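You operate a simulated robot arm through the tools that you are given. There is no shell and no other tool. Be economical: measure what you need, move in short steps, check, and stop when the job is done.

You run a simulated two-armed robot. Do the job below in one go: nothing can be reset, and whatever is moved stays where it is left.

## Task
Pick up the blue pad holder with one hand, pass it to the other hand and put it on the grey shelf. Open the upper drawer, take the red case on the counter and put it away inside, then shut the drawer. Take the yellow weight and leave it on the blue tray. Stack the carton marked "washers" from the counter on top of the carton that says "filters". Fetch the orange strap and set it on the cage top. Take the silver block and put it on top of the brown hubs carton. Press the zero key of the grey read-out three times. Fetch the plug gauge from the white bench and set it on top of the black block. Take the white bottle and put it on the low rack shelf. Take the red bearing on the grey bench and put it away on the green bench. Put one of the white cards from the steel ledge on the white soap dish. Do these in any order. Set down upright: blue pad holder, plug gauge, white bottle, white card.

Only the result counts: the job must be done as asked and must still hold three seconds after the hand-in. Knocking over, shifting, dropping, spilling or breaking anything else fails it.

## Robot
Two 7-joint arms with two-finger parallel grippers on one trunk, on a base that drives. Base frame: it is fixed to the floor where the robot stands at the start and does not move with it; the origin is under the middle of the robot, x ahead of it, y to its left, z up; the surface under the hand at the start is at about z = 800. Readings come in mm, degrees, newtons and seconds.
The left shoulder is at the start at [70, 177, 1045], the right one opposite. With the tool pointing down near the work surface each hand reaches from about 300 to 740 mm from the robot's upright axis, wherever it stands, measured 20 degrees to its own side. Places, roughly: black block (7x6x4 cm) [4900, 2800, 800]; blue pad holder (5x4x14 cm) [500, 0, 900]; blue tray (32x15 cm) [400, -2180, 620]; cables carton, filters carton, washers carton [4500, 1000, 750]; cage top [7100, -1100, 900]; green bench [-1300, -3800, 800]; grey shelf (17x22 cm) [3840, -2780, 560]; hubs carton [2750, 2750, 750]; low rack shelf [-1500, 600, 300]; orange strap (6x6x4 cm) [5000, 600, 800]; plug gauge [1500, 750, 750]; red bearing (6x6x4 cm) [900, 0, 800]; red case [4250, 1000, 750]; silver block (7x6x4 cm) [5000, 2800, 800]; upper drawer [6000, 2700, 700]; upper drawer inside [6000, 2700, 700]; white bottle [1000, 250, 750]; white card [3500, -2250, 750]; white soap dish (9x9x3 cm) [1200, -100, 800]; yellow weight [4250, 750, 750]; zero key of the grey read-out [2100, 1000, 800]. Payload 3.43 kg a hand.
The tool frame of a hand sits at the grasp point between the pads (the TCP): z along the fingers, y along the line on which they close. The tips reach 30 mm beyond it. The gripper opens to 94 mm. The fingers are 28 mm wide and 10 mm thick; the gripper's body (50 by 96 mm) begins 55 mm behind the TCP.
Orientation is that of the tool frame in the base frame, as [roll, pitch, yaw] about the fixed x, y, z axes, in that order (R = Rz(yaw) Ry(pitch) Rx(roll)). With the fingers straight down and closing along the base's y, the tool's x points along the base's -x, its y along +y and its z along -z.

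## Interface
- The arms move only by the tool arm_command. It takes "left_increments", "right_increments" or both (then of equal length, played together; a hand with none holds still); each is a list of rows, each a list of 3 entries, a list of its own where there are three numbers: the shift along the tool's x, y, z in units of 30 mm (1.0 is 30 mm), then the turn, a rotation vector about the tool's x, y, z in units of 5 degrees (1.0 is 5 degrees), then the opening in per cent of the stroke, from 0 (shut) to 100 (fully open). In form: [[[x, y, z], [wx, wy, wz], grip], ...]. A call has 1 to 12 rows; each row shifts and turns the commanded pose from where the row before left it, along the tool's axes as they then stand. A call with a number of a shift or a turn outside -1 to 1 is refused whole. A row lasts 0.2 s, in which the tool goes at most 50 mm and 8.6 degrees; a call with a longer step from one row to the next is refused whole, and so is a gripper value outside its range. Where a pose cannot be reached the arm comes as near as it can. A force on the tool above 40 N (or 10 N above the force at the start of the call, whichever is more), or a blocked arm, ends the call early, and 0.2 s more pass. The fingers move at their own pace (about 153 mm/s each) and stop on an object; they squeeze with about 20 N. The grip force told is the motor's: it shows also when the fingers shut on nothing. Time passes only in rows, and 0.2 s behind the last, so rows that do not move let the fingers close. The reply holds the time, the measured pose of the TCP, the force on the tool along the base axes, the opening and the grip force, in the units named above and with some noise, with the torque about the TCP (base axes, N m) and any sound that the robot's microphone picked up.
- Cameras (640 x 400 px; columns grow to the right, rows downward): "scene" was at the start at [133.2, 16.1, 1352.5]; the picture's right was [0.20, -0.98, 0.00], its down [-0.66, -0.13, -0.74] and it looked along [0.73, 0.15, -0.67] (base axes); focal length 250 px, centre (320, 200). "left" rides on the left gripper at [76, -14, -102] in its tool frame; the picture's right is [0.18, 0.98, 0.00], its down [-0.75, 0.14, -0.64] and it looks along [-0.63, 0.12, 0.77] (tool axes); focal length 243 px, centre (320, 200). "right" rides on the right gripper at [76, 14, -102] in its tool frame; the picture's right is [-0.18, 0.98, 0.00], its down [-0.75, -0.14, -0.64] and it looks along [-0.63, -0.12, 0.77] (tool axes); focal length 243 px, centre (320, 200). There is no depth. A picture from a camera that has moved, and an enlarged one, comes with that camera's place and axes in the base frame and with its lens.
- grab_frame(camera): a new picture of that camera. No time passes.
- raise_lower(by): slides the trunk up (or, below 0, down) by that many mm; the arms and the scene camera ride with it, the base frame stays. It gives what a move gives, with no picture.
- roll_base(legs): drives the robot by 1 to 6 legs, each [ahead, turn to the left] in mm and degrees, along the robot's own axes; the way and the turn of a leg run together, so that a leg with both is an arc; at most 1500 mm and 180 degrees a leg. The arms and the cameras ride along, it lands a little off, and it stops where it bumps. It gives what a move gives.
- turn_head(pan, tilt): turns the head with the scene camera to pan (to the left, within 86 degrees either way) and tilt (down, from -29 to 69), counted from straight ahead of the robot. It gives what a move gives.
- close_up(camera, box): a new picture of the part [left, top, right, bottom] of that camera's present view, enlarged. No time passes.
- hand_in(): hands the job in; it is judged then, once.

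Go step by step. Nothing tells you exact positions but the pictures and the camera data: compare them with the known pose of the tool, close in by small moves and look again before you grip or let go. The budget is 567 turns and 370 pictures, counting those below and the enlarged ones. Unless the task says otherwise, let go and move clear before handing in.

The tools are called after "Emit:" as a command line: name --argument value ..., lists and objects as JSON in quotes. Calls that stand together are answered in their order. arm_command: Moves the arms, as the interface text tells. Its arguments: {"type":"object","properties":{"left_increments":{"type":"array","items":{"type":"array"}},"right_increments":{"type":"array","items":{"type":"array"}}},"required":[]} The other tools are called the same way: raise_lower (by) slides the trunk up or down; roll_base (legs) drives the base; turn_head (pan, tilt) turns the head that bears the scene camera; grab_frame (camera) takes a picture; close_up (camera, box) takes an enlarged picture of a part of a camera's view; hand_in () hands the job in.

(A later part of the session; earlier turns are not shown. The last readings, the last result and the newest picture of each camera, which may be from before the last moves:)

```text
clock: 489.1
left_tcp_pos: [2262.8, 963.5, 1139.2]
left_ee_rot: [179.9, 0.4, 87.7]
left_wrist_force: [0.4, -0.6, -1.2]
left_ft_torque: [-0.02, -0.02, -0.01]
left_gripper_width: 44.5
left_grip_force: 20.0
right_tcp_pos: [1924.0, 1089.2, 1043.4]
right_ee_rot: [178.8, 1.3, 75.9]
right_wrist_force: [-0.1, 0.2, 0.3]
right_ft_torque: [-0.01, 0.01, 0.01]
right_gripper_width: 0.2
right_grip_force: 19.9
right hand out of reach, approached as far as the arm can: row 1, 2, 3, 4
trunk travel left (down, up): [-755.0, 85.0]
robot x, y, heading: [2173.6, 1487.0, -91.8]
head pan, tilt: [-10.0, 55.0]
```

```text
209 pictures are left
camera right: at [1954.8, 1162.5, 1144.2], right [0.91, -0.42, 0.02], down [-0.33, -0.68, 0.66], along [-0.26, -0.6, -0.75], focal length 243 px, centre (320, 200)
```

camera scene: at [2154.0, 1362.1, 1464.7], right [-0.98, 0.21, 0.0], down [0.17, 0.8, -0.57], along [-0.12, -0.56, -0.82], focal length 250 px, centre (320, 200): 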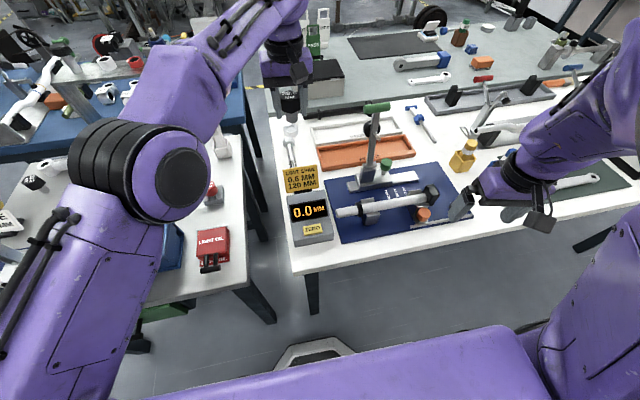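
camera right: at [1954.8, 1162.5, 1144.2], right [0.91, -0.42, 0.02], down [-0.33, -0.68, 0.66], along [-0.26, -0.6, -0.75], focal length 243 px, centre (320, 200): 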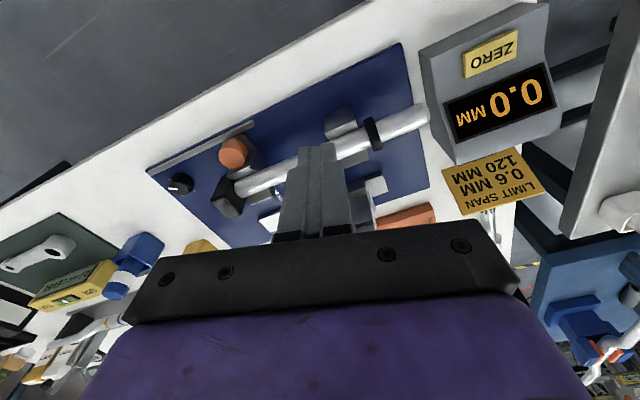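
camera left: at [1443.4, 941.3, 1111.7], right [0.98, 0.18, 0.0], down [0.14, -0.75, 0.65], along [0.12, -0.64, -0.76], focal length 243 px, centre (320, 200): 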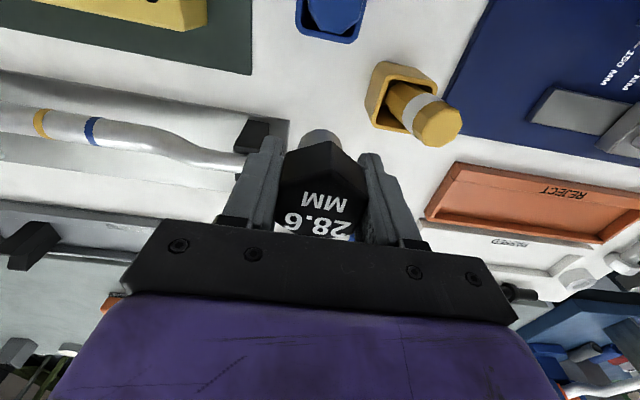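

The key is at about (2105, 1037, 851) on a ~25° slope. I bring the closed right fingertips over it.

Emit:
arm_command --right_increments '[[[0, 0, 0], [0, 0, -0.9], 0], [[0, 0, 0], [0, 0, -0.9], 0], [[0, 0, 0], [0, 0, -0.9], 0], [[-0.19, 0.86, 0.5], [0, 0, 0], 0], [[-0.19, 0.86, 0.5], [0, 0, 0], 0], [[-0.19, 0.86, 0.5], [0, 0, 0], 0], [[-0.19, 0.86, 0.5], [0, 0, 0], 0], [[-0.19, 0.86, 0.5], [0, 0, 0], 0], [[-0.19, 0.86, 0.5], [0, 0, 0], 0], [[-0.19, 0.86, 0.5], [0, 0, 0], 0]]'

Emit:
grab_frame --camera "right"

Emit:
close_up --camera "scene" --box '[265, 145, 365, 255]'

```text
clock: 491.5
left_tcp_pos: [2261.0, 964.5, 1139.8]
left_ee_rot: [179.9, 0.3, 87.7]
left_wrist_force: [-0.5, 1.2, -0.7]
left_ft_torque: [-0.02, 0.01, -0.01]
left_gripper_width: 44.6
left_grip_force: 20.0
right_tcp_pos: [2103.3, 1033.4, 962.3]
right_ee_rot: [175.9, 2.8, 87.5]
right_wrist_force: [-0.4, 0.1, 0.2]
right_ft_torque: [-0.02, 0.02, 0.0]
right_gripper_width: 0.0
right_grip_force: 20.3
trunk travel left (down, up): [-755.0, 85.0]
robot x, y, heading: [2173.2, 1481.1, -92.2]
head pan, tilt: [-10.0, 55.0]
stopped in row 10 (right hand): the arm was blocked; the commanded pose is now the measured one
```

```text
208 pictures are left
camera right: at [2114.7, 1114.5, 1061.6], right [0.97, -0.22, 0.08], down [-0.22, -0.71, 0.67], along [-0.09, -0.67, -0.74], focal length 243 px, centre (320, 200)
```

right: 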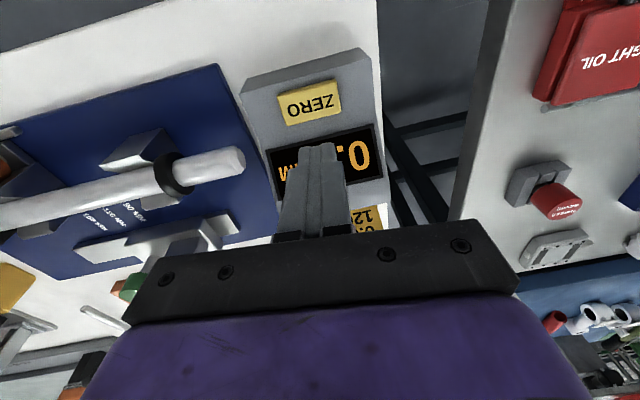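

```text
3.64 times, centred on (315, 200) of scene
camera zoom: at [2154.2, 1364.0, 1464.9], right [-0.98, 0.21, 0.0], down [0.17, 0.8, -0.57], along [-0.12, -0.56, -0.82], focal length 908 px, centre (338, 200)
```

zoom: 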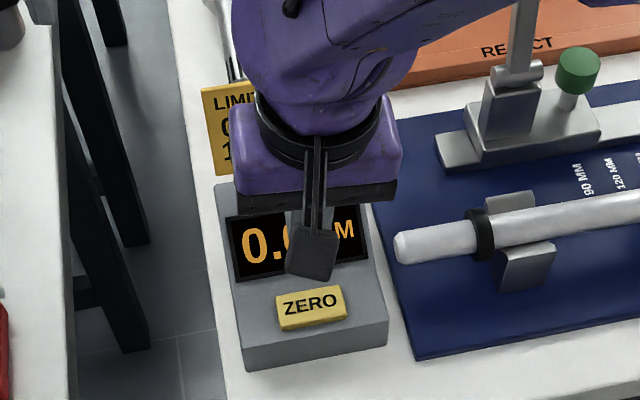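

The right arm is folded too tightly here. I back off a little and turn left so the key lies to the arm's own side.

Emit:
roll_base --legs '[[-60, 12]]'

Emit:
grab_frame --camera "right"

```text
clock: 492.6
left_tcp_pos: [2360.2, 1052.7, 1139.4]
left_ee_rot: [-180.0, 0.3, 99.2]
left_wrist_force: [0.3, 0.2, -1.6]
left_ft_torque: [-0.01, 0.03, 0.03]
left_gripper_width: 44.2
left_grip_force: 20.1
right_tcp_pos: [2189.8, 1090.9, 960.9]
right_ee_rot: [175.9, 2.8, 99.0]
right_wrist_force: [-0.4, -0.3, 0.3]
right_ft_torque: [-0.03, 0.01, 0.02]
right_gripper_width: 0.0
right_grip_force: 19.9
trunk travel left (down, up): [-755.0, 85.0]
robot x, y, heading: [2163.7, 1546.2, -80.5]
head pan, tilt: [-10.0, 55.0]
```

```text
206 pictures are left
camera right: at [2186.3, 1171.2, 1060.8], right [1.0, -0.02, 0.08], down [-0.07, -0.74, 0.67], along [0.04, -0.67, -0.74], focal length 243 px, centre (320, 200)
```

right: 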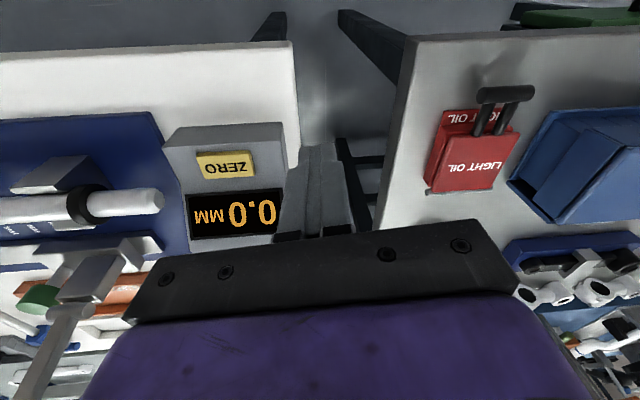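

Emit:
arm_command --right_increments '[[[-0.25, -0.76, 0.3], [0, 0, 0], 0], [[-0.25, -0.76, 0.3], [0, 0, 0], 0], [[-0.25, -0.76, 0.4], [0, 0, 0], 0], [[-0.25, -0.76, 0.4], [0, 0, 0], 0], [[0, 0, 0], [0, 0, 0], 0]]'

Emit:
grab_frame --camera "right"

Emit:
close_up --camera "scene" --box '[300, 120, 440, 240]'

```text
clock: 493.8
left_tcp_pos: [2360.9, 1054.8, 1139.9]
left_ee_rot: [-180.0, 0.4, 99.2]
left_wrist_force: [0.0, 0.5, -1.5]
left_ft_torque: [-0.01, 0.05, 0.0]
left_gripper_width: 44.4
left_grip_force: 20.3
right_tcp_pos: [2109.3, 1042.7, 913.3]
right_ee_rot: [176.0, 2.9, 99.1]
right_wrist_force: [1.0, 0.0, -0.1]
right_ft_torque: [-0.04, -0.03, 0.02]
right_gripper_width: 0.1
right_grip_force: 20.0
trunk travel left (down, up): [-755.0, 85.0]
robot x, y, heading: [2167.4, 1546.6, -80.7]
head pan, tilt: [-10.0, 55.0]
```

```text
205 pictures are left
camera right: at [2103.4, 1125.4, 1013.4], right [1.0, -0.02, 0.08], down [-0.07, -0.74, 0.67], along [0.04, -0.67, -0.74], focal length 243 px, centre (320, 200)
```

right: 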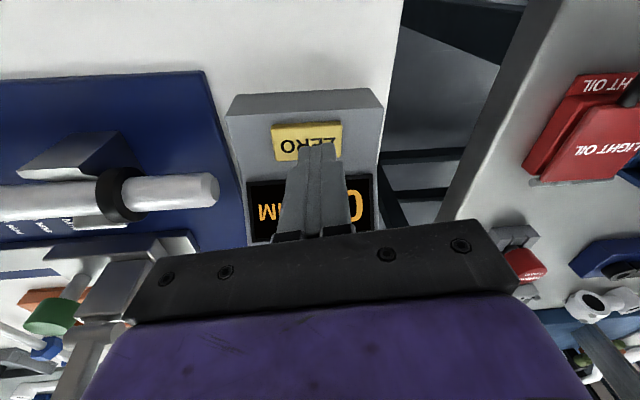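

```text
3.33 times, centred on (370, 180) of scene
camera zoom: at [2175.6, 1424.4, 1465.0], right [-1.0, 0.01, 0.0], down [0.01, 0.82, -0.57], along [-0.01, -0.57, -0.82], focal length 832 px, centre (153, 267)
```

zoom: 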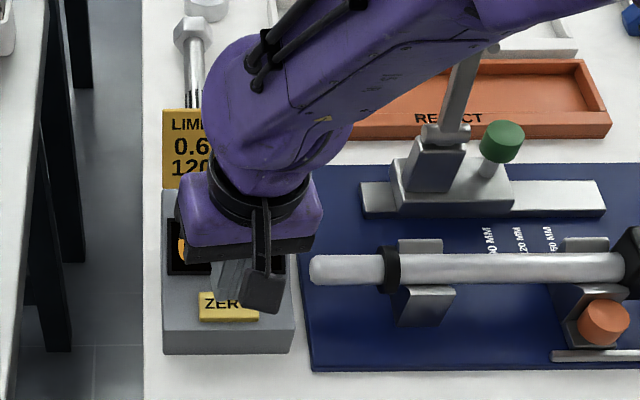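

Fingertips are over the key. I lower to just above, then press in small steps.

Emit:
arm_command --right_increments '[[[0.15, -0.1, 0.4], [0, 0, 0], 0], [[0, 0, 0.4], [0, 0, 0], 0], [[0, 0, 0], [0, 0, 0], 0]]'

Emit:
close_up --camera "right" --box '[220, 70, 420, 220]'

```text
clock: 494.6
left_tcp_pos: [2359.8, 1052.8, 1138.4]
left_ee_rot: [180.0, 0.4, 99.2]
left_wrist_force: [0.5, 0.2, -0.3]
left_ft_torque: [-0.02, 0.0, 0.01]
left_gripper_width: 44.5
left_grip_force: 20.2
right_tcp_pos: [2105.6, 1047.9, 887.9]
right_ee_rot: [176.0, 2.9, 99.0]
right_wrist_force: [-0.3, -0.1, -0.2]
right_ft_torque: [-0.02, 0.02, -0.01]
right_gripper_width: 0.0
right_grip_force: 19.9
trunk travel left (down, up): [-755.0, 85.0]
robot x, y, heading: [2164.9, 1546.9, -80.4]
head pan, tilt: [-10.0, 55.0]
```

```text
2.67 times, centred on (320, 145) of right
camera zoom: at [2100.1, 1129.0, 989.2], right [1.0, -0.02, 0.08], down [-0.07, -0.74, 0.67], along [0.04, -0.67, -0.74], focal length 647 px, centre (320, 347)
```

zoom: 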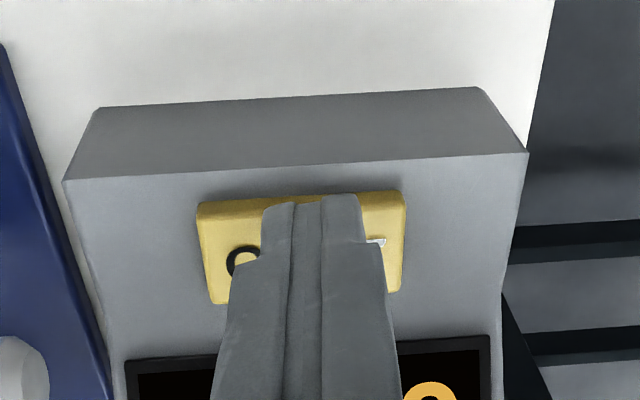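

Emit:
arm_command --right_increments '[[[0, 0, 0.1], [0, 0, 0], 0], [[0, 0, 0.1], [0, 0, 0], 0], [[0, 0, 0], [0, 0, 0], 0]]'

Emit:
arm_command --right_increments '[[[0, 0, 0.07], [0, 0, 0], 0], [[0, 0, 0.07], [0, 0, 0], 0], [[0, 0, 0], [0, 0, 0], 0]]'

```text
clock: 495.4
left_tcp_pos: [2360.2, 1052.6, 1139.0]
left_ee_rot: [180.0, 0.5, 99.2]
left_wrist_force: [0.6, -0.1, -0.7]
left_ft_torque: [0.01, 0.01, -0.02]
left_gripper_width: 44.5
left_grip_force: 20.1
right_tcp_pos: [2106.1, 1047.0, 883.4]
right_ee_rot: [176.1, 2.8, 99.0]
right_wrist_force: [0.0, 0.5, 0.2]
right_ft_torque: [0.0, 0.02, 0.0]
right_gripper_width: 0.0
right_grip_force: 19.7
trunk travel left (down, up): [-755.0, 85.0]
robot x, y, heading: [2166.5, 1545.0, -80.6]
head pan, tilt: [-10.0, 55.0]
```

```text
clock: 496.2
left_tcp_pos: [2359.4, 1053.0, 1139.9]
left_ee_rot: [180.0, 0.3, 99.2]
left_wrist_force: [0.0, 0.0, -0.5]
left_ft_torque: [-0.03, -0.01, 0.0]
left_gripper_width: 44.3
left_grip_force: 20.1
right_tcp_pos: [2107.8, 1048.7, 880.9]
right_ee_rot: [175.9, 2.9, 99.1]
right_wrist_force: [-0.8, 0.6, 0.8]
right_ft_torque: [0.0, 0.04, 0.0]
right_gripper_width: 0.0
right_grip_force: 20.3
trunk travel left (down, up): [-755.0, 85.0]
robot x, y, heading: [2168.1, 1547.2, -80.5]
head pan, tilt: [-10.0, 55.0]
```

Emit:
arm_command --right_increments '[[[0, 0, 0.1], [0, 0, 0], 0], [[0, 0, 0.1], [0, 0, 0], 0], [[0, 0, 0], [0, 0, 0], 0]]'

Emit:
arm_command --right_increments '[[[0, 0, 0.1], [0, 0, 0], 0], [[0, 0, 0], [0, 0, 0], 0]]'

Emit:
close_up --camera "right" --box '[220, 70, 420, 220]'

```text
clock: 497.0
left_tcp_pos: [2360.2, 1055.0, 1141.0]
left_ee_rot: [180.0, 0.4, 99.2]
left_wrist_force: [-0.2, 0.0, -0.6]
left_ft_torque: [-0.02, -0.01, -0.01]
left_gripper_width: 44.5
left_grip_force: 20.2
right_tcp_pos: [2107.3, 1047.3, 875.7]
right_ee_rot: [176.0, 3.0, 99.1]
right_wrist_force: [0.3, -0.2, 13.0]
right_ft_torque: [0.04, 0.04, 0.0]
right_gripper_width: 0.2
right_grip_force: 20.3
trunk travel left (down, up): [-755.0, 85.0]
robot x, y, heading: [2168.8, 1545.3, -80.3]
head pan, tilt: [-10.0, 55.0]
heard: click
```

```text
clock: 497.6
left_tcp_pos: [2358.9, 1056.1, 1141.6]
left_ee_rot: [-179.9, 0.6, 99.1]
left_wrist_force: [-0.3, -0.1, -1.9]
left_ft_torque: [0.0, -0.02, -0.02]
left_gripper_width: 44.5
left_grip_force: 20.3
right_tcp_pos: [2107.9, 1047.4, 874.7]
right_ee_rot: [176.0, 3.2, 99.0]
right_wrist_force: [-5.6, -5.2, 39.4]
right_ft_torque: [0.12, 0.42, 0.04]
right_gripper_width: 0.0
right_grip_force: 20.3
trunk travel left (down, up): [-755.0, 85.0]
robot x, y, heading: [2167.2, 1546.4, -80.7]
head pan, tilt: [-10.0, 55.0]
```

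```text
2.67 times, centred on (320, 145) of right
camera zoom: at [2102.6, 1129.5, 973.6], right [1.0, -0.03, 0.08], down [-0.07, -0.74, 0.67], along [0.04, -0.68, -0.74], focal length 647 px, centre (320, 347)
```

zoom: 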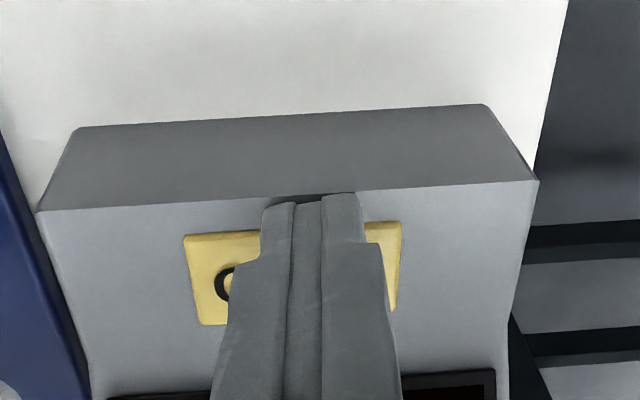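

A click: first press. I release fully, then press again.

Emit:
arm_command --right_increments '[[[0, 0, -0.35], [0, 0, 0], 0], [[0, 0, -0.35], [0, 0, 0], 0], [[0, 0, 0], [0, 0, 0], 0], [[0, 0, 0], [0, 0, 0], 0]]'

Emit:
arm_command --right_increments '[[[0, 0, 0.25], [0, 0, 0], 0], [[0, 0, 0.2], [0, 0, 0], 0], [[0, 0, 0.1], [0, 0, 0], 0], [[0, 0, 0], [0, 0, 0], 0]]'

```text
clock: 498.6
left_tcp_pos: [2360.8, 1051.9, 1139.4]
left_ee_rot: [179.9, 0.3, 99.2]
left_wrist_force: [0.9, -0.4, -0.6]
left_ft_torque: [-0.01, 0.01, 0.0]
left_gripper_width: 44.1
left_grip_force: 19.8
right_tcp_pos: [2108.1, 1049.0, 890.7]
right_ee_rot: [176.0, 2.8, 99.0]
right_wrist_force: [0.0, -0.1, -0.4]
right_ft_torque: [-0.03, -0.03, -0.03]
right_gripper_width: 0.0
right_grip_force: 20.0
trunk travel left (down, up): [-755.0, 85.0]
robot x, y, heading: [2165.4, 1544.9, -80.6]
head pan, tilt: [-10.0, 55.0]
```

```text
clock: 499.6
left_tcp_pos: [2359.1, 1054.1, 1141.1]
left_ee_rot: [179.9, 0.4, 99.2]
left_wrist_force: [-0.4, -0.1, -1.4]
left_ft_torque: [0.03, 0.0, 0.02]
left_gripper_width: 44.4
left_grip_force: 20.2
right_tcp_pos: [2108.3, 1047.5, 877.1]
right_ee_rot: [175.9, 3.0, 98.9]
right_wrist_force: [-2.6, -0.5, 8.9]
right_ft_torque: [-0.01, 0.07, 0.04]
right_gripper_width: 0.0
right_grip_force: 20.1
trunk travel left (down, up): [-755.0, 85.0]
robot x, y, heading: [2168.6, 1545.3, -80.6]
head pan, tilt: [-10.0, 55.0]
heard: click
```

Second click. Release and press the third time.

Emit:
arm_command --right_increments '[[[0, 0, -0.35], [0, 0, 0], 0], [[0, 0, -0.25], [0, 0, 0], 0], [[0, 0, 0], [0, 0, 0], 0], [[0, 0, 0], [0, 0, 0], 0]]'

Emit:
arm_command --right_increments '[[[0, 0, 0.25], [0, 0, 0], 0], [[0, 0, 0.2], [0, 0, 0], 0], [[0, 0, 0.15], [0, 0, 0], 0], [[0, 0, 0], [0, 0, 0], 0]]'

Emit:
arm_command --right_increments '[[[0, 0, -0.5], [0, 0, 0], 0], [[0, 0, -0.9], [0, 0, 0], 0], [[0, 0, -0.9], [0, 0, 0], 0], [[0, 0, -0.9], [0, 0, 0], 0]]'

Emit:
close_up --camera "scene" --box '[300, 120, 440, 240]'

```text
clock: 500.6
left_tcp_pos: [2360.0, 1052.3, 1138.5]
left_ee_rot: [-180.0, 0.3, 99.2]
left_wrist_force: [-0.3, -0.5, -1.2]
left_ft_torque: [-0.01, -0.01, 0.03]
left_gripper_width: 44.5
left_grip_force: 20.0
right_tcp_pos: [2107.6, 1048.7, 894.8]
right_ee_rot: [175.9, 2.8, 99.0]
right_wrist_force: [0.2, 0.6, -0.3]
right_ft_torque: [-0.02, -0.02, -0.01]
right_gripper_width: 0.2
right_grip_force: 20.0
trunk travel left (down, up): [-755.0, 85.0]
robot x, y, heading: [2165.5, 1548.2, -80.6]
head pan, tilt: [-10.0, 55.0]
```

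```text
clock: 501.6
left_tcp_pos: [2359.7, 1053.1, 1139.8]
left_ee_rot: [179.9, 0.3, 99.1]
left_wrist_force: [0.2, 0.5, -0.6]
left_ft_torque: [0.0, 0.01, -0.01]
left_gripper_width: 44.5
left_grip_force: 20.1
right_tcp_pos: [2107.8, 1047.3, 876.8]
right_ee_rot: [176.0, 3.0, 99.0]
right_wrist_force: [-1.9, -1.1, 8.7]
right_ft_torque: [-0.01, 0.07, 0.02]
right_gripper_width: 0.0
right_grip_force: 19.9
trunk travel left (down, up): [-755.0, 85.0]
robot x, y, heading: [2164.5, 1546.0, -80.7]
head pan, tilt: [-10.0, 55.0]
heard: click
```

```text
clock: 502.6
left_tcp_pos: [2359.6, 1054.8, 1140.0]
left_ee_rot: [179.9, 0.4, 99.2]
left_wrist_force: [0.0, 0.2, -1.0]
left_ft_torque: [0.0, 0.0, 0.01]
left_gripper_width: 44.5
left_grip_force: 19.7
right_tcp_pos: [2100.6, 1053.5, 972.1]
right_ee_rot: [176.0, 2.7, 99.0]
right_wrist_force: [-0.3, -0.6, 0.5]
right_ft_torque: [-0.02, 0.0, -0.02]
right_gripper_width: 0.0
right_grip_force: 20.3
trunk travel left (down, up): [-755.0, 85.0]
robot x, y, heading: [2165.1, 1541.9, -80.5]
head pan, tilt: [-10.0, 55.0]
```

```text
3.33 times, centred on (370, 180) of scene
camera zoom: at [2174.9, 1424.6, 1465.0], right [-1.0, 0.01, 0.0], down [0.01, 0.82, -0.57], along [-0.01, -0.57, -0.82], focal length 832 px, centre (153, 267)
```

zoom: 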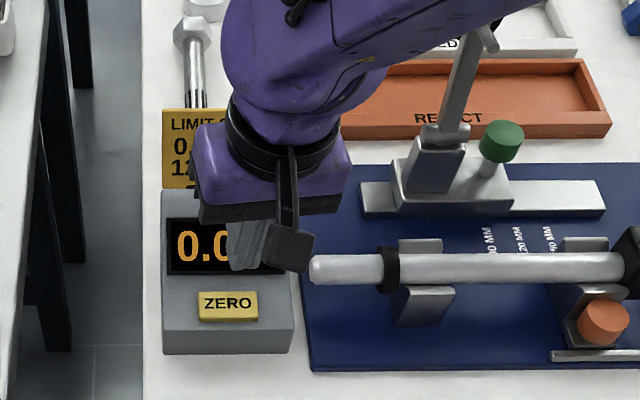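

Three presses done. I retract the right hand, raise up, turn east and look toward the far tables.

Emit:
arm_command --right_increments '[[[0.6, -0.6, -0.6], [0, 0, 0], 0], [[0.6, -0.6, -0.6], [0, 0, 0], 0], [[0.6, -0.6, -0.6], [0, 0, 0], 0], [[0, -0.6, -0.6], [0, 0, 0], 0]]'

Emit:
roll_base --legs '[[-120, 0], [0, 80]]'

Emit:
turn_head --pan 5 --tilt 22

Emit:
grab_frame --camera "scene"

Emit:
turn_head --pan 60 --tilt 25

Emit:
grab_frame --camera "scene"

```text
clock: 503.6
left_tcp_pos: [2358.9, 1053.5, 1140.0]
left_ee_rot: [179.8, 0.4, 99.3]
left_wrist_force: [-0.3, 1.0, -1.0]
left_ft_torque: [-0.01, -0.03, 0.02]
left_gripper_width: 44.8
left_grip_force: 20.2
right_tcp_pos: [2014.4, 1096.8, 1037.7]
right_ee_rot: [175.9, 2.9, 99.1]
right_wrist_force: [0.1, 0.3, 0.8]
right_ft_torque: [0.0, -0.04, 0.0]
right_gripper_width: 0.1
right_grip_force: 19.9
trunk travel left (down, up): [-755.0, 85.0]
robot x, y, heading: [2167.7, 1543.6, -80.5]
head pan, tilt: [-10.0, 55.0]
```

```text
clock: 508.4
left_tcp_pos: [2661.5, 1788.6, 1140.1]
left_ee_rot: [180.0, 0.3, -178.8]
left_wrist_force: [0.0, 0.0, -1.5]
left_ft_torque: [0.03, -0.01, 0.0]
left_gripper_width: 44.6
left_grip_force: 19.7
right_tcp_pos: [2571.4, 1451.4, 1038.6]
right_ee_rot: [175.9, 2.9, -178.9]
right_wrist_force: [0.5, -0.4, 0.0]
right_ft_torque: [0.0, -0.02, -0.01]
right_gripper_width: 0.4
right_grip_force: 20.0
trunk travel left (down, up): [-755.0, 85.0]
robot x, y, heading: [2147.9, 1665.8, 1.6]
head pan, tilt: [-10.0, 55.0]
```

```text
clock: 509.4
left_tcp_pos: [2661.7, 1787.9, 1139.6]
left_ee_rot: [179.8, 0.4, -178.7]
left_wrist_force: [0.4, 0.3, -1.0]
left_ft_torque: [0.01, 0.01, 0.01]
left_gripper_width: 44.2
left_grip_force: 19.5
right_tcp_pos: [2570.4, 1452.9, 1037.6]
right_ee_rot: [176.0, 2.9, -178.9]
right_wrist_force: [-0.2, 0.7, 0.1]
right_ft_torque: [0.04, 0.0, 0.04]
right_gripper_width: 0.0
right_grip_force: 20.2
trunk travel left (down, up): [-755.0, 85.0]
robot x, y, heading: [2143.7, 1663.6, 1.6]
head pan, tilt: [5.0, 22.0]
```

```text
200 pictures are left
camera scene: at [2290.4, 1675.4, 1513.7], right [0.11, -0.99, 0.0], down [-0.37, -0.04, -0.93], along [0.92, 0.1, -0.38], focal length 250 px, centre (320, 200)
```

scene: 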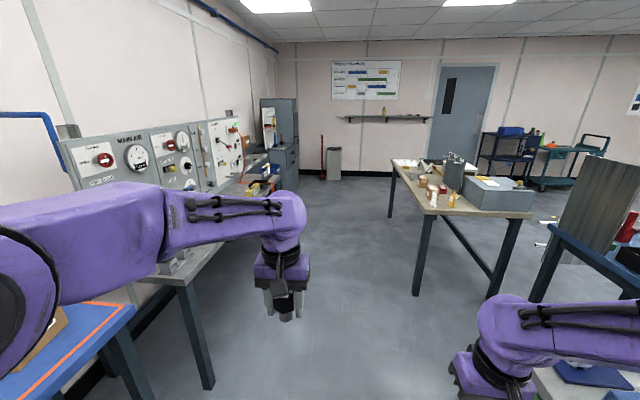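

```text
clock: 510.6
left_tcp_pos: [2662.5, 1788.6, 1139.9]
left_ee_rot: [179.9, 0.4, -178.6]
left_wrist_force: [-0.3, -0.4, -0.7]
left_ft_torque: [-0.04, 0.01, -0.01]
left_gripper_width: 44.3
left_grip_force: 20.0
right_tcp_pos: [2571.9, 1453.0, 1038.4]
right_ee_rot: [175.9, 2.9, -178.9]
right_wrist_force: [-0.3, 0.8, -0.5]
right_ft_torque: [0.01, -0.02, 0.01]
right_gripper_width: 0.0
right_grip_force: 19.6
trunk travel left (down, up): [-755.0, 85.0]
robot x, y, heading: [2148.7, 1664.9, 1.6]
head pan, tilt: [60.0, 25.0]
```

```text
199 pictures are left
camera scene: at [2242.3, 1746.0, 1508.9], right [0.88, -0.48, 0.0], down [-0.2, -0.37, -0.91], along [0.43, 0.8, -0.42], focal length 250 px, centre (320, 200)
```

scene: 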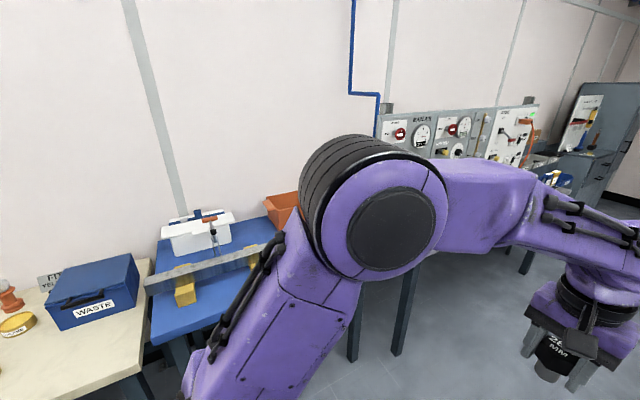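

The north-wall test bench runs x ≈ 3300–5200 and the drawer cabinet stands beyond. I drive to x ≈ 4850 and face the bench where the black and silver blocks should be.

Emit:
roll_base --legs '[[0, 1], [1500, 0], [1200, 0], [0, 86]]'

Emit:
turn_head --pan 0 --tilt 40

Emit:
grab_frame --camera "scene"

```text
clock: 527.8
left_tcp_pos: [4839.6, 2173.5, 1139.3]
left_ee_rot: [179.9, 0.3, -98.6]
left_wrist_force: [-0.7, -0.3, -1.3]
left_ft_torque: [-0.02, -0.02, 0.0]
left_gripper_width: 44.3
left_grip_force: 19.7
right_tcp_pos: [5156.0, 2026.3, 1037.4]
right_ee_rot: [175.9, 2.9, -98.9]
right_wrist_force: [-1.0, -0.6, 0.8]
right_ft_torque: [-0.01, -0.02, 0.01]
right_gripper_width: 0.1
right_grip_force: 20.0
trunk travel left (down, up): [-755.0, 85.0]
robot x, y, heading: [4872.5, 1647.7, 81.6]
head pan, tilt: [60.0, 25.0]
```

```text
clock: 529.1
left_tcp_pos: [4840.3, 2173.0, 1138.5]
left_ee_rot: [179.9, 0.4, -98.6]
left_wrist_force: [0.2, 0.2, -1.2]
left_ft_torque: [-0.03, -0.01, 0.03]
left_gripper_width: 44.4
left_grip_force: 20.1
right_tcp_pos: [5153.9, 2026.5, 1038.4]
right_ee_rot: [175.9, 2.9, -98.9]
right_wrist_force: [-0.4, 0.0, -0.3]
right_ft_torque: [-0.01, 0.01, -0.05]
right_gripper_width: 0.0
right_grip_force: 20.3
trunk travel left (down, up): [-755.0, 85.0]
robot x, y, heading: [4871.7, 1645.2, 81.5]
head pan, tilt: [0.0, 40.0]
```

```text
198 pictures are left
camera scene: at [4893.6, 1778.8, 1485.6], right [0.99, -0.15, 0.0], down [-0.09, -0.64, -0.77], along [0.11, 0.76, -0.64], focal length 250 px, centre (320, 200)
```

scene: 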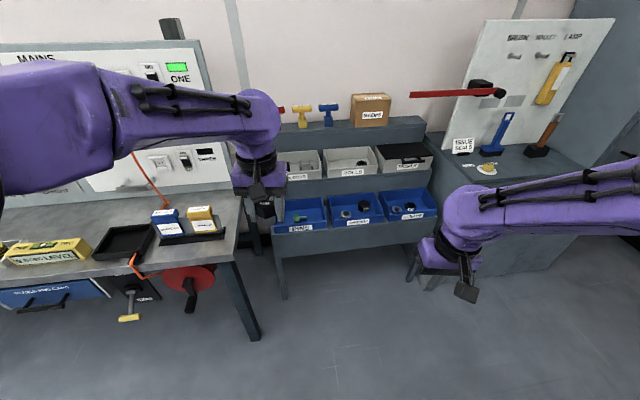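

A bin rack stands here; the blocks should be around its left bins. I zoom in.

Emit:
close_up --camera "scene" --box '[260, 80, 450, 250]'

Emit:
grab_frame --camera "left"

Emit:
close_up --camera "scene" --box '[0, 180, 240, 320]'

```text
2.35 times, centred on (355, 165) of scene
camera zoom: at [4893.6, 1778.8, 1485.6], right [0.99, -0.15, 0.0], down [-0.09, -0.64, -0.77], along [0.11, 0.76, -0.64], focal length 588 px, centre (238, 282)
```

zoom: 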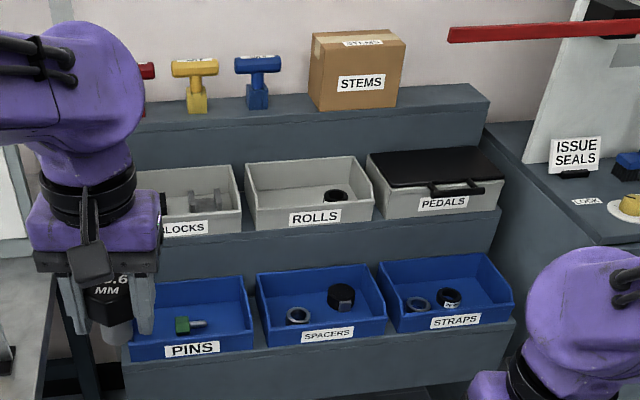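

```text
196 pictures are left
camera left: at [4841.9, 2094.2, 1240.9], right [-1.0, -0.03, 0.0], down [-0.03, 0.76, 0.65], along [-0.02, 0.65, -0.76], focal length 243 px, centre (320, 200)
```

left: 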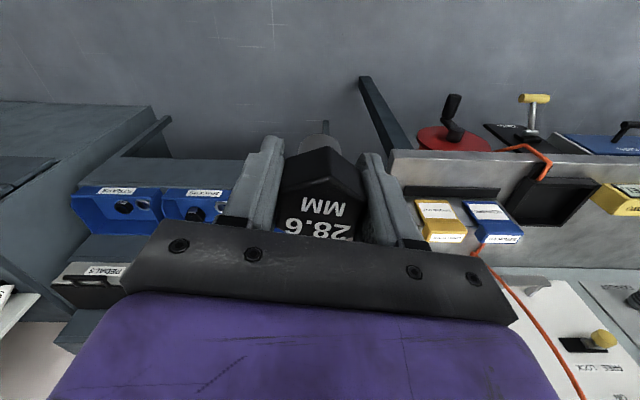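

```text
2.67 times, centred on (120, 250) of scene
camera zoom: at [4893.6, 1778.8, 1485.6], right [0.99, -0.15, 0.0], down [-0.09, -0.64, -0.77], along [0.11, 0.76, -0.64], focal length 666 px, centre (853, 67)
```

zoom: 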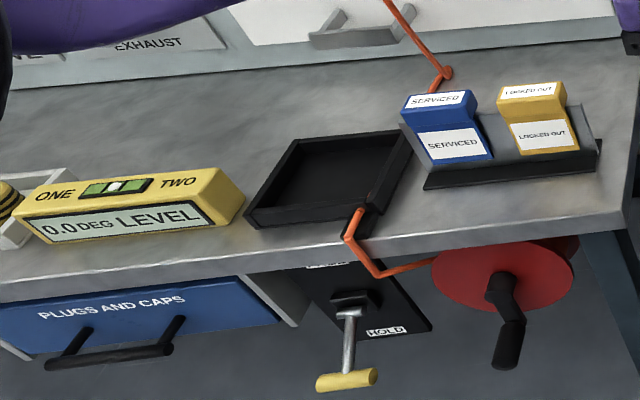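

A bin marked BLOCKS is hidden behind my left hand. I move the hand aside and zoom.

Emit:
arm_command --left_increments '[[[0.3, 0.9, 0], [0, 0, 0], 0], [[0.3, 0.9, 0], [0, 0, 0], 0], [[0.3, 0.9, 0], [0, 0, 0], 0], [[0.3, 0.9, 0], [0, 0, 0], 0], [[0.3, 0.9, 0], [0, 0, 0], 0], [[0.3, 0.9, 0], [0, 0, 0], 0]]'

Emit:
close_up --camera "scene" --box '[230, 90, 390, 240]'

```text
clock: 530.5
left_tcp_pos: [4670.8, 2144.8, 1138.3]
left_ee_rot: [180.0, 0.4, -98.6]
left_wrist_force: [1.0, -0.4, -1.1]
left_ft_torque: [-0.04, -0.02, -0.01]
left_gripper_width: 44.3
left_grip_force: 20.1
right_tcp_pos: [5152.7, 2026.0, 1038.4]
right_ee_rot: [176.0, 2.9, -98.8]
right_wrist_force: [0.2, -0.7, -0.2]
right_ft_torque: [0.01, -0.01, 0.0]
right_gripper_width: 0.1
right_grip_force: 19.9
trunk travel left (down, up): [-755.0, 85.0]
robot x, y, heading: [4872.1, 1642.8, 81.6]
head pan, tilt: [0.0, 40.0]
```

```text
2.67 times, centred on (310, 165) of scene
camera zoom: at [4892.2, 1778.4, 1485.7], right [0.99, -0.15, 0.0], down [-0.09, -0.64, -0.77], along [0.11, 0.76, -0.64], focal length 666 px, centre (347, 293)
```

zoom: 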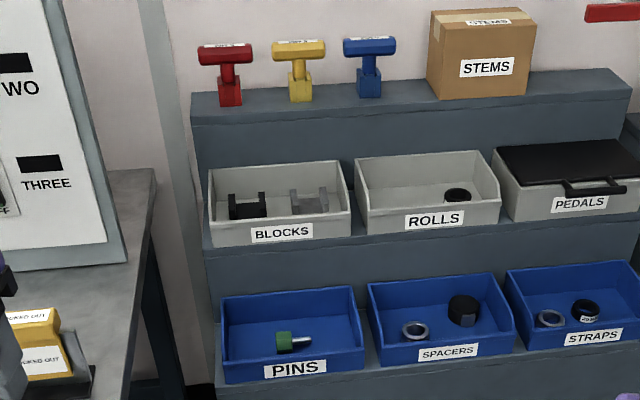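

The BLOCKS bin holds a black and a silver block, around (4920, 2870). I drive up to the rack.

Emit:
roll_base --legs '[[570, 0], [0, 8]]'

Emit:
turn_head --pan 0 --tilt 50

Emit:
grab_frame --camera "scene"

Emit:
close_up --camera "scene" --box '[230, 70, 390, 190]'

```text
clock: 534.5
left_tcp_pos: [4707.3, 2700.4, 1139.6]
left_ee_rot: [-179.6, 0.7, -92.8]
left_wrist_force: [-0.6, 0.1, -1.3]
left_ft_torque: [-0.03, 0.0, -0.04]
left_gripper_width: 44.2
left_grip_force: 20.5
right_tcp_pos: [5194.0, 2638.8, 1039.2]
right_ee_rot: [176.0, 2.8, -92.3]
right_wrist_force: [-0.1, 0.3, 0.6]
right_ft_torque: [0.0, -0.01, 0.01]
right_gripper_width: 0.2
right_grip_force: 19.9
trunk travel left (down, up): [-755.0, 85.0]
robot x, y, heading: [4960.0, 2225.5, 88.1]
head pan, tilt: [0.0, 40.0]
stopped in leg 2: the force on the tool passed its limit at 60 N (the readings are from after the stop); the commanded pose is now the measured one
```

```text
clock: 535.2
left_tcp_pos: [4709.0, 2700.3, 1140.5]
left_ee_rot: [-179.6, 0.6, -92.8]
left_wrist_force: [0.2, -0.4, -0.4]
left_ft_torque: [-0.02, -0.05, 0.0]
left_gripper_width: 44.6
left_grip_force: 20.2
right_tcp_pos: [5196.2, 2637.0, 1039.5]
right_ee_rot: [176.0, 2.9, -92.2]
right_wrist_force: [-0.3, 0.8, 0.0]
right_ft_torque: [-0.04, 0.05, 0.0]
right_gripper_width: 0.1
right_grip_force: 20.2
trunk travel left (down, up): [-755.0, 85.0]
robot x, y, heading: [4959.4, 2224.5, 88.1]
head pan, tilt: [0.0, 50.0]
```

```text
193 pictures are left
camera scene: at [4965.6, 2352.6, 1471.4], right [1.0, -0.04, 0.0], down [-0.03, -0.77, -0.64], along [0.02, 0.64, -0.77], focal length 250 px, centre (320, 200)
```

scene: 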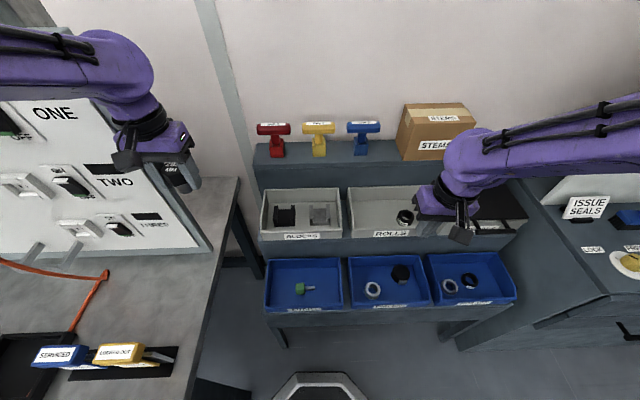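

```text
3.33 times, centred on (310, 130) of scene
camera zoom: at [4965.6, 2352.6, 1471.4], right [1.0, -0.04, 0.0], down [-0.03, -0.77, -0.64], along [0.02, 0.64, -0.77], focal length 832 px, centre (353, 433)
```

zoom: 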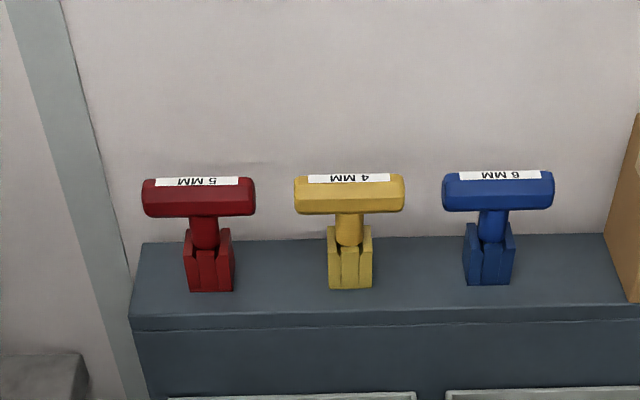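

My left hand brushed the sloped switch panel at the left; I move it right away from it and zoom into the BLOCKS bin.

Emit:
arm_command --left_increments '[[[0.5, -0.7, -0.3], [0, 0, 0], 0], [[0.5, -0.7, -0.3], [0, 0, 0], 0], [[0.5, -0.7, 0], [0, 0, 0], 0], [[0.5, -0.3, 0], [0, 0, 0], 0]]'

Emit:
close_up --camera "scene" --box '[250, 170, 360, 250]'

Emit:
close_up --camera "scene" --box '[0, 80, 240, 280]'

```text
clock: 536.2
left_tcp_pos: [4775.2, 2633.6, 1157.1]
left_ee_rot: [-179.6, 0.7, -92.8]
left_wrist_force: [0.1, -0.2, -0.7]
left_ft_torque: [0.03, 0.01, 0.0]
left_gripper_width: 44.3
left_grip_force: 19.4
right_tcp_pos: [5194.2, 2637.8, 1038.6]
right_ee_rot: [176.0, 2.9, -92.1]
right_wrist_force: [-0.7, 0.3, 0.5]
right_ft_torque: [0.01, -0.01, 0.0]
right_gripper_width: 0.0
right_grip_force: 19.8
trunk travel left (down, up): [-755.0, 85.0]
robot x, y, heading: [4962.7, 2224.5, 87.8]
head pan, tilt: [0.0, 50.0]
```

```text
5.00 times, centred on (305, 210) of scene
camera zoom: at [4963.7, 2351.7, 1471.5], right [1.0, -0.03, 0.0], down [-0.03, -0.77, -0.64], along [0.02, 0.64, -0.77], focal length 1249 px, centre (395, 150)
```

zoom: 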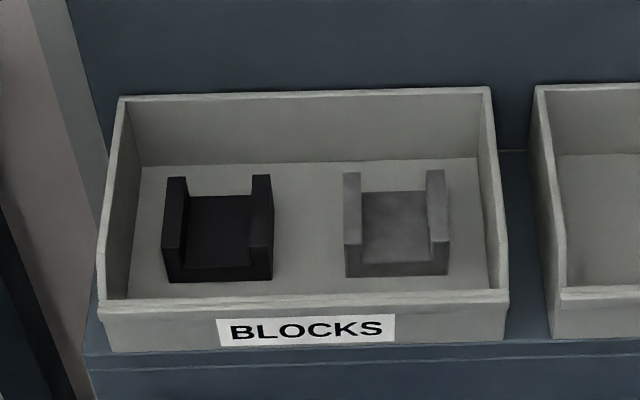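

```text
2.00 times, centred on (120, 180) of scene
camera zoom: at [4963.7, 2351.7, 1471.5], right [1.0, -0.03, 0.0], down [-0.03, -0.77, -0.64], along [0.02, 0.64, -0.77], focal length 500 px, centre (720, 240)
```

zoom: 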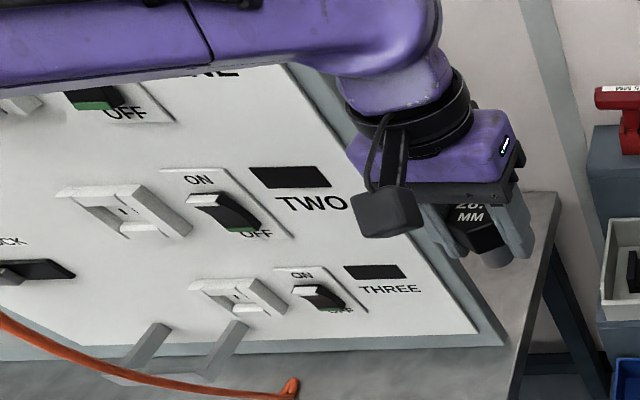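

Blocks are U-shaped with the channel along y: black at about (4865, 2811), silver at (4980, 2809), tops near z ≈ 860. I'll turn the left hand 90° so its fingers fit along the channel.

Emit:
arm_command --left_increments '[[[0, -1, 0], [0, 0, 0], 0], [[0, -1, 0], [0, 0, 0], 0], [[0, -1, 0], [0, 0, 0], 0], [[0, 0, 0], [0, 0, 1], 0], [[0, 0, 0], [0, 0, 1], 0], [[0, 0, 0], [0, 0, 1], 0], [[0, 0, 0], [0, 0, 1], 0], [[0, 0, 0], [0, 0, 1], 0], [[0, 0, 0], [0, 0, 1], 0], [[0, 0, 0], [0, 0, 1], 0], [[0, 0, 0], [0, 0, 1], 0], [[0, 0, 0], [0, 0, 1], 0]]'

Emit:
arm_command --left_increments '[[[0, 0, 0], [0, 0, 1], 0], [[0, 0, 0], [0, 0, 1], 0], [[0, 0, 0], [0, 0, 1], 0], [[0, 0, 0], [0, 0, 1], 0], [[0, 0, 0], [0, 0, 1], 0], [[0, 0, 0], [0, 0, 1], 0], [[0, 0, 0], [0, 0, 1], 0], [[0, 0, 0], [0, 0, 1], 0], [[0, 0, 0], [0, 0, 0.5], 0]]'

Emit:
grab_frame --camera "scene"

```text
clock: 538.8
left_tcp_pos: [4866.9, 2631.3, 1157.8]
left_ee_rot: [179.8, 0.8, -137.9]
left_wrist_force: [0.9, 0.8, -1.1]
left_ft_torque: [0.02, -0.02, 0.01]
left_gripper_width: 44.5
left_grip_force: 20.0
right_tcp_pos: [5195.9, 2638.7, 1038.3]
right_ee_rot: [176.0, 2.9, -92.2]
right_wrist_force: [-0.6, 0.4, -0.4]
right_ft_torque: [-0.03, -0.01, -0.01]
right_gripper_width: 0.1
right_grip_force: 19.7
trunk travel left (down, up): [-755.0, 85.0]
robot x, y, heading: [4958.5, 2229.0, 88.0]
head pan, tilt: [0.0, 50.0]
```

```text
clock: 540.8
left_tcp_pos: [4867.0, 2630.7, 1160.1]
left_ee_rot: [179.4, 0.3, 179.6]
left_wrist_force: [-1.0, 0.1, -0.8]
left_ft_torque: [0.01, 0.0, 0.0]
left_gripper_width: 44.4
left_grip_force: 20.4
right_tcp_pos: [5195.1, 2637.8, 1038.4]
right_ee_rot: [175.9, 2.9, -92.1]
right_wrist_force: [0.7, 0.0, -0.2]
right_ft_torque: [-0.01, -0.01, 0.01]
right_gripper_width: 0.0
right_grip_force: 19.9
trunk travel left (down, up): [-755.0, 85.0]
robot x, y, heading: [4961.2, 2226.0, 88.2]
head pan, tilt: [0.0, 50.0]
```

```text
189 pictures are left
camera scene: at [4965.4, 2352.3, 1471.4], right [1.0, -0.04, 0.0], down [-0.03, -0.77, -0.64], along [0.02, 0.64, -0.77], focal length 250 px, centre (320, 200)
```

scene: 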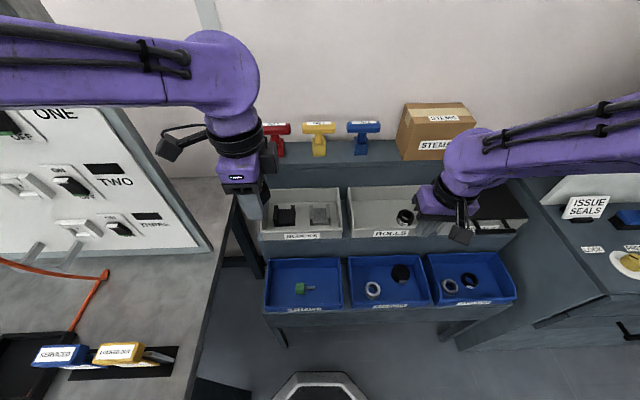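

Emit:
arm_command --left_increments '[[[0, 1, 0.5], [0, 0, 0], 0], [[0, 1, 0.5], [0, 0, 0], 0], [[0, 1, 0.5], [0, 0, 0], 0], [[0, 1, 0.5], [0, 0, 0], 0], [[0, 1, 0.5], [0, 0, 0], 0], [[0, 0.9, 0.5], [0, 0, 0], 0]]'

Emit:
grab_frame --camera "left"

Emit:
close_up --camera "scene" --box '[210, 110, 370, 250]'

```text
clock: 542.2
left_tcp_pos: [4870.7, 2810.1, 1068.8]
left_ee_rot: [179.5, 0.4, 179.6]
left_wrist_force: [-0.2, -0.4, -1.5]
left_ft_torque: [-0.01, 0.03, -0.01]
left_gripper_width: 44.5
left_grip_force: 20.2
right_tcp_pos: [5196.4, 2637.7, 1037.7]
right_ee_rot: [176.0, 2.8, -92.1]
right_wrist_force: [0.5, 0.7, 0.1]
right_ft_torque: [0.0, -0.01, 0.0]
right_gripper_width: 0.1
right_grip_force: 19.6
trunk travel left (down, up): [-755.0, 85.0]
robot x, y, heading: [4959.1, 2224.3, 87.9]
head pan, tilt: [0.0, 50.0]
```

```text
188 pictures are left
camera left: at [4793.4, 2793.7, 1169.2], right [-0.18, 0.98, 0.01], down [0.75, 0.13, 0.65], along [0.64, 0.12, -0.76], focal length 243 px, centre (320, 200)
```

left: 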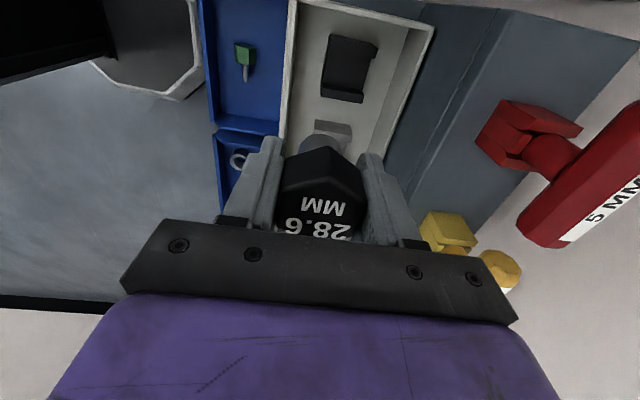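

```text
2.86 times, centred on (290, 180) of scene
camera zoom: at [4965.7, 2354.0, 1471.3], right [1.0, -0.04, 0.0], down [-0.03, -0.77, -0.64], along [0.02, 0.64, -0.77], focal length 714 px, centre (406, 257)
```

zoom: 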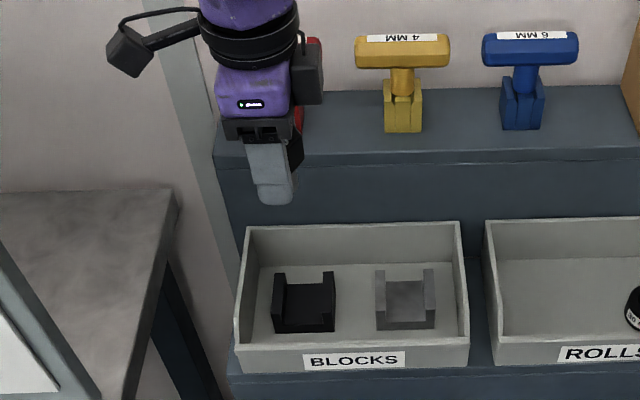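

Refined estimate: block centre about (4862, 2848), z ≈ 805–820. I shift over it and come lower to check.

Emit:
arm_command --left_increments '[[[0.1, 0.6, 0.7], [0, 0, 0], 0], [[0.1, 0.6, 0.7], [0, 0, 0], 0], [[0, 0, 0.9], [0, 0, 0], 0], [[0, 0, 0.9], [0, 0, 0], 0]]'

Emit:
grab_frame --camera "left"

Emit:
close_up --camera "scene" --box '[230, 130, 350, 250]'

```text
clock: 543.2
left_tcp_pos: [4865.2, 2847.8, 975.2]
left_ee_rot: [179.5, 0.4, 179.7]
left_wrist_force: [0.8, 0.0, -1.5]
left_ft_torque: [0.01, 0.03, -0.02]
left_gripper_width: 44.3
left_grip_force: 19.7
right_tcp_pos: [5195.9, 2639.0, 1037.2]
right_ee_rot: [176.0, 2.8, -92.2]
right_wrist_force: [0.3, -0.7, 0.8]
right_ft_torque: [-0.04, 0.01, -0.02]
right_gripper_width: 0.0
right_grip_force: 20.4
trunk travel left (down, up): [-755.0, 85.0]
robot x, y, heading: [4961.9, 2225.2, 88.1]
head pan, tilt: [0.0, 50.0]
```

```text
186 pictures are left
camera left: at [4787.6, 2831.1, 1076.2], right [-0.18, 0.98, 0.01], down [0.75, 0.13, 0.65], along [0.64, 0.12, -0.76], focal length 243 px, centre (320, 200)
```

left: 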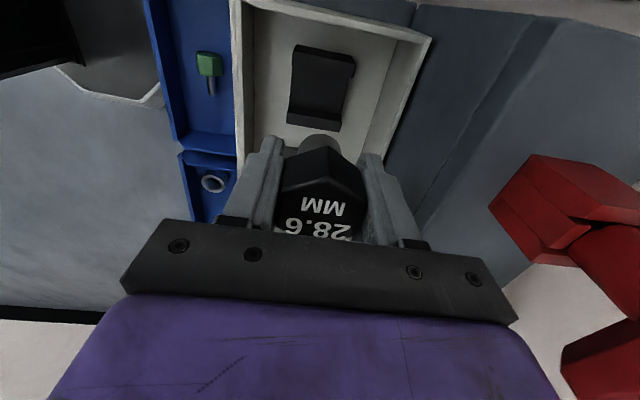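

```text
3.33 times, centred on (290, 190) of scene
camera zoom: at [4965.6, 2353.7, 1471.3], right [1.0, -0.04, 0.0], down [-0.03, -0.77, -0.64], along [0.02, 0.64, -0.77], focal length 832 px, centre (420, 233)
```

zoom: 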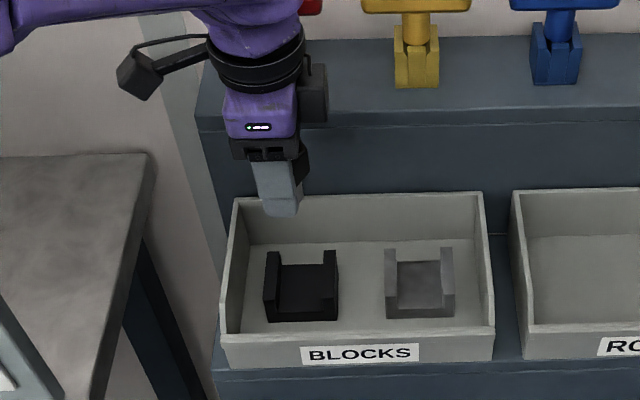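

Aligned over the black block (centre ≈ (4864, 2849)). I descend toward its channel and check.

Emit:
arm_command --left_increments '[[[0, 0, 1], [0, 0, 0], 0], [[0, 0, 1], [0, 0, 0], 0], [[0, 0, 0.9], [0, 0, 0], 0], [[0, 0, 0.6], [0, 0, 0], 0], [[0, 0, 0], [0, 0, 0], 0]]'

Emit:
grab_frame --camera "left"

Emit:
close_up --camera "scene" --box '[250, 160, 350, 250]'

```text
clock: 544.4
left_tcp_pos: [4863.6, 2848.8, 869.0]
left_ee_rot: [179.4, 0.4, 179.7]
left_wrist_force: [-0.3, -0.3, -0.7]
left_ft_torque: [-0.02, -0.03, -0.02]
left_gripper_width: 44.3
left_grip_force: 20.3
right_tcp_pos: [5196.6, 2636.5, 1038.3]
right_ee_rot: [175.9, 2.8, -92.2]
right_wrist_force: [-0.5, 0.8, 0.1]
right_ft_torque: [0.0, 0.04, 0.01]
right_gripper_width: 0.0
right_grip_force: 19.9
trunk travel left (down, up): [-755.0, 85.0]
robot x, y, heading: [4958.1, 2226.1, 87.9]
head pan, tilt: [0.0, 50.0]
```

```text
184 pictures are left
camera left: at [4786.1, 2831.8, 970.8], right [-0.18, 0.98, 0.01], down [0.75, 0.13, 0.65], along [0.64, 0.12, -0.76], focal length 243 px, centre (320, 200)
```

left: 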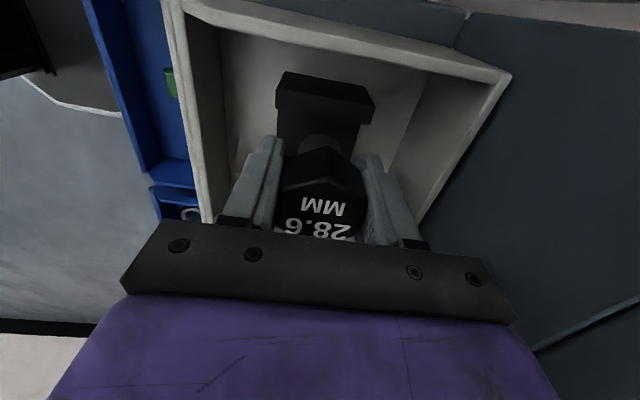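

```text
4.44 times, centred on (300, 205) of scene
camera zoom: at [4965.7, 2352.2, 1471.4], right [1.0, -0.04, 0.0], down [-0.03, -0.77, -0.64], along [0.02, 0.64, -0.77], focal length 1110 px, centre (409, 178)
```

zoom: 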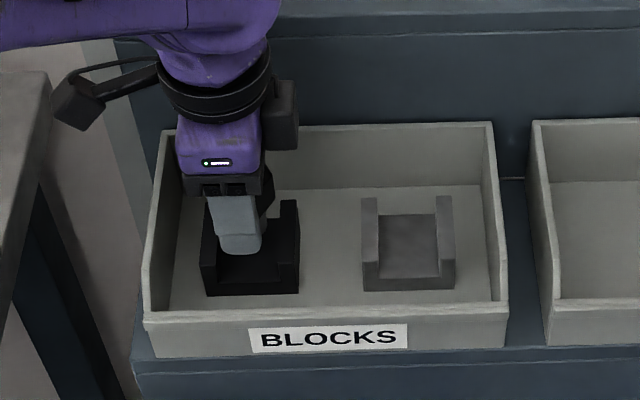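

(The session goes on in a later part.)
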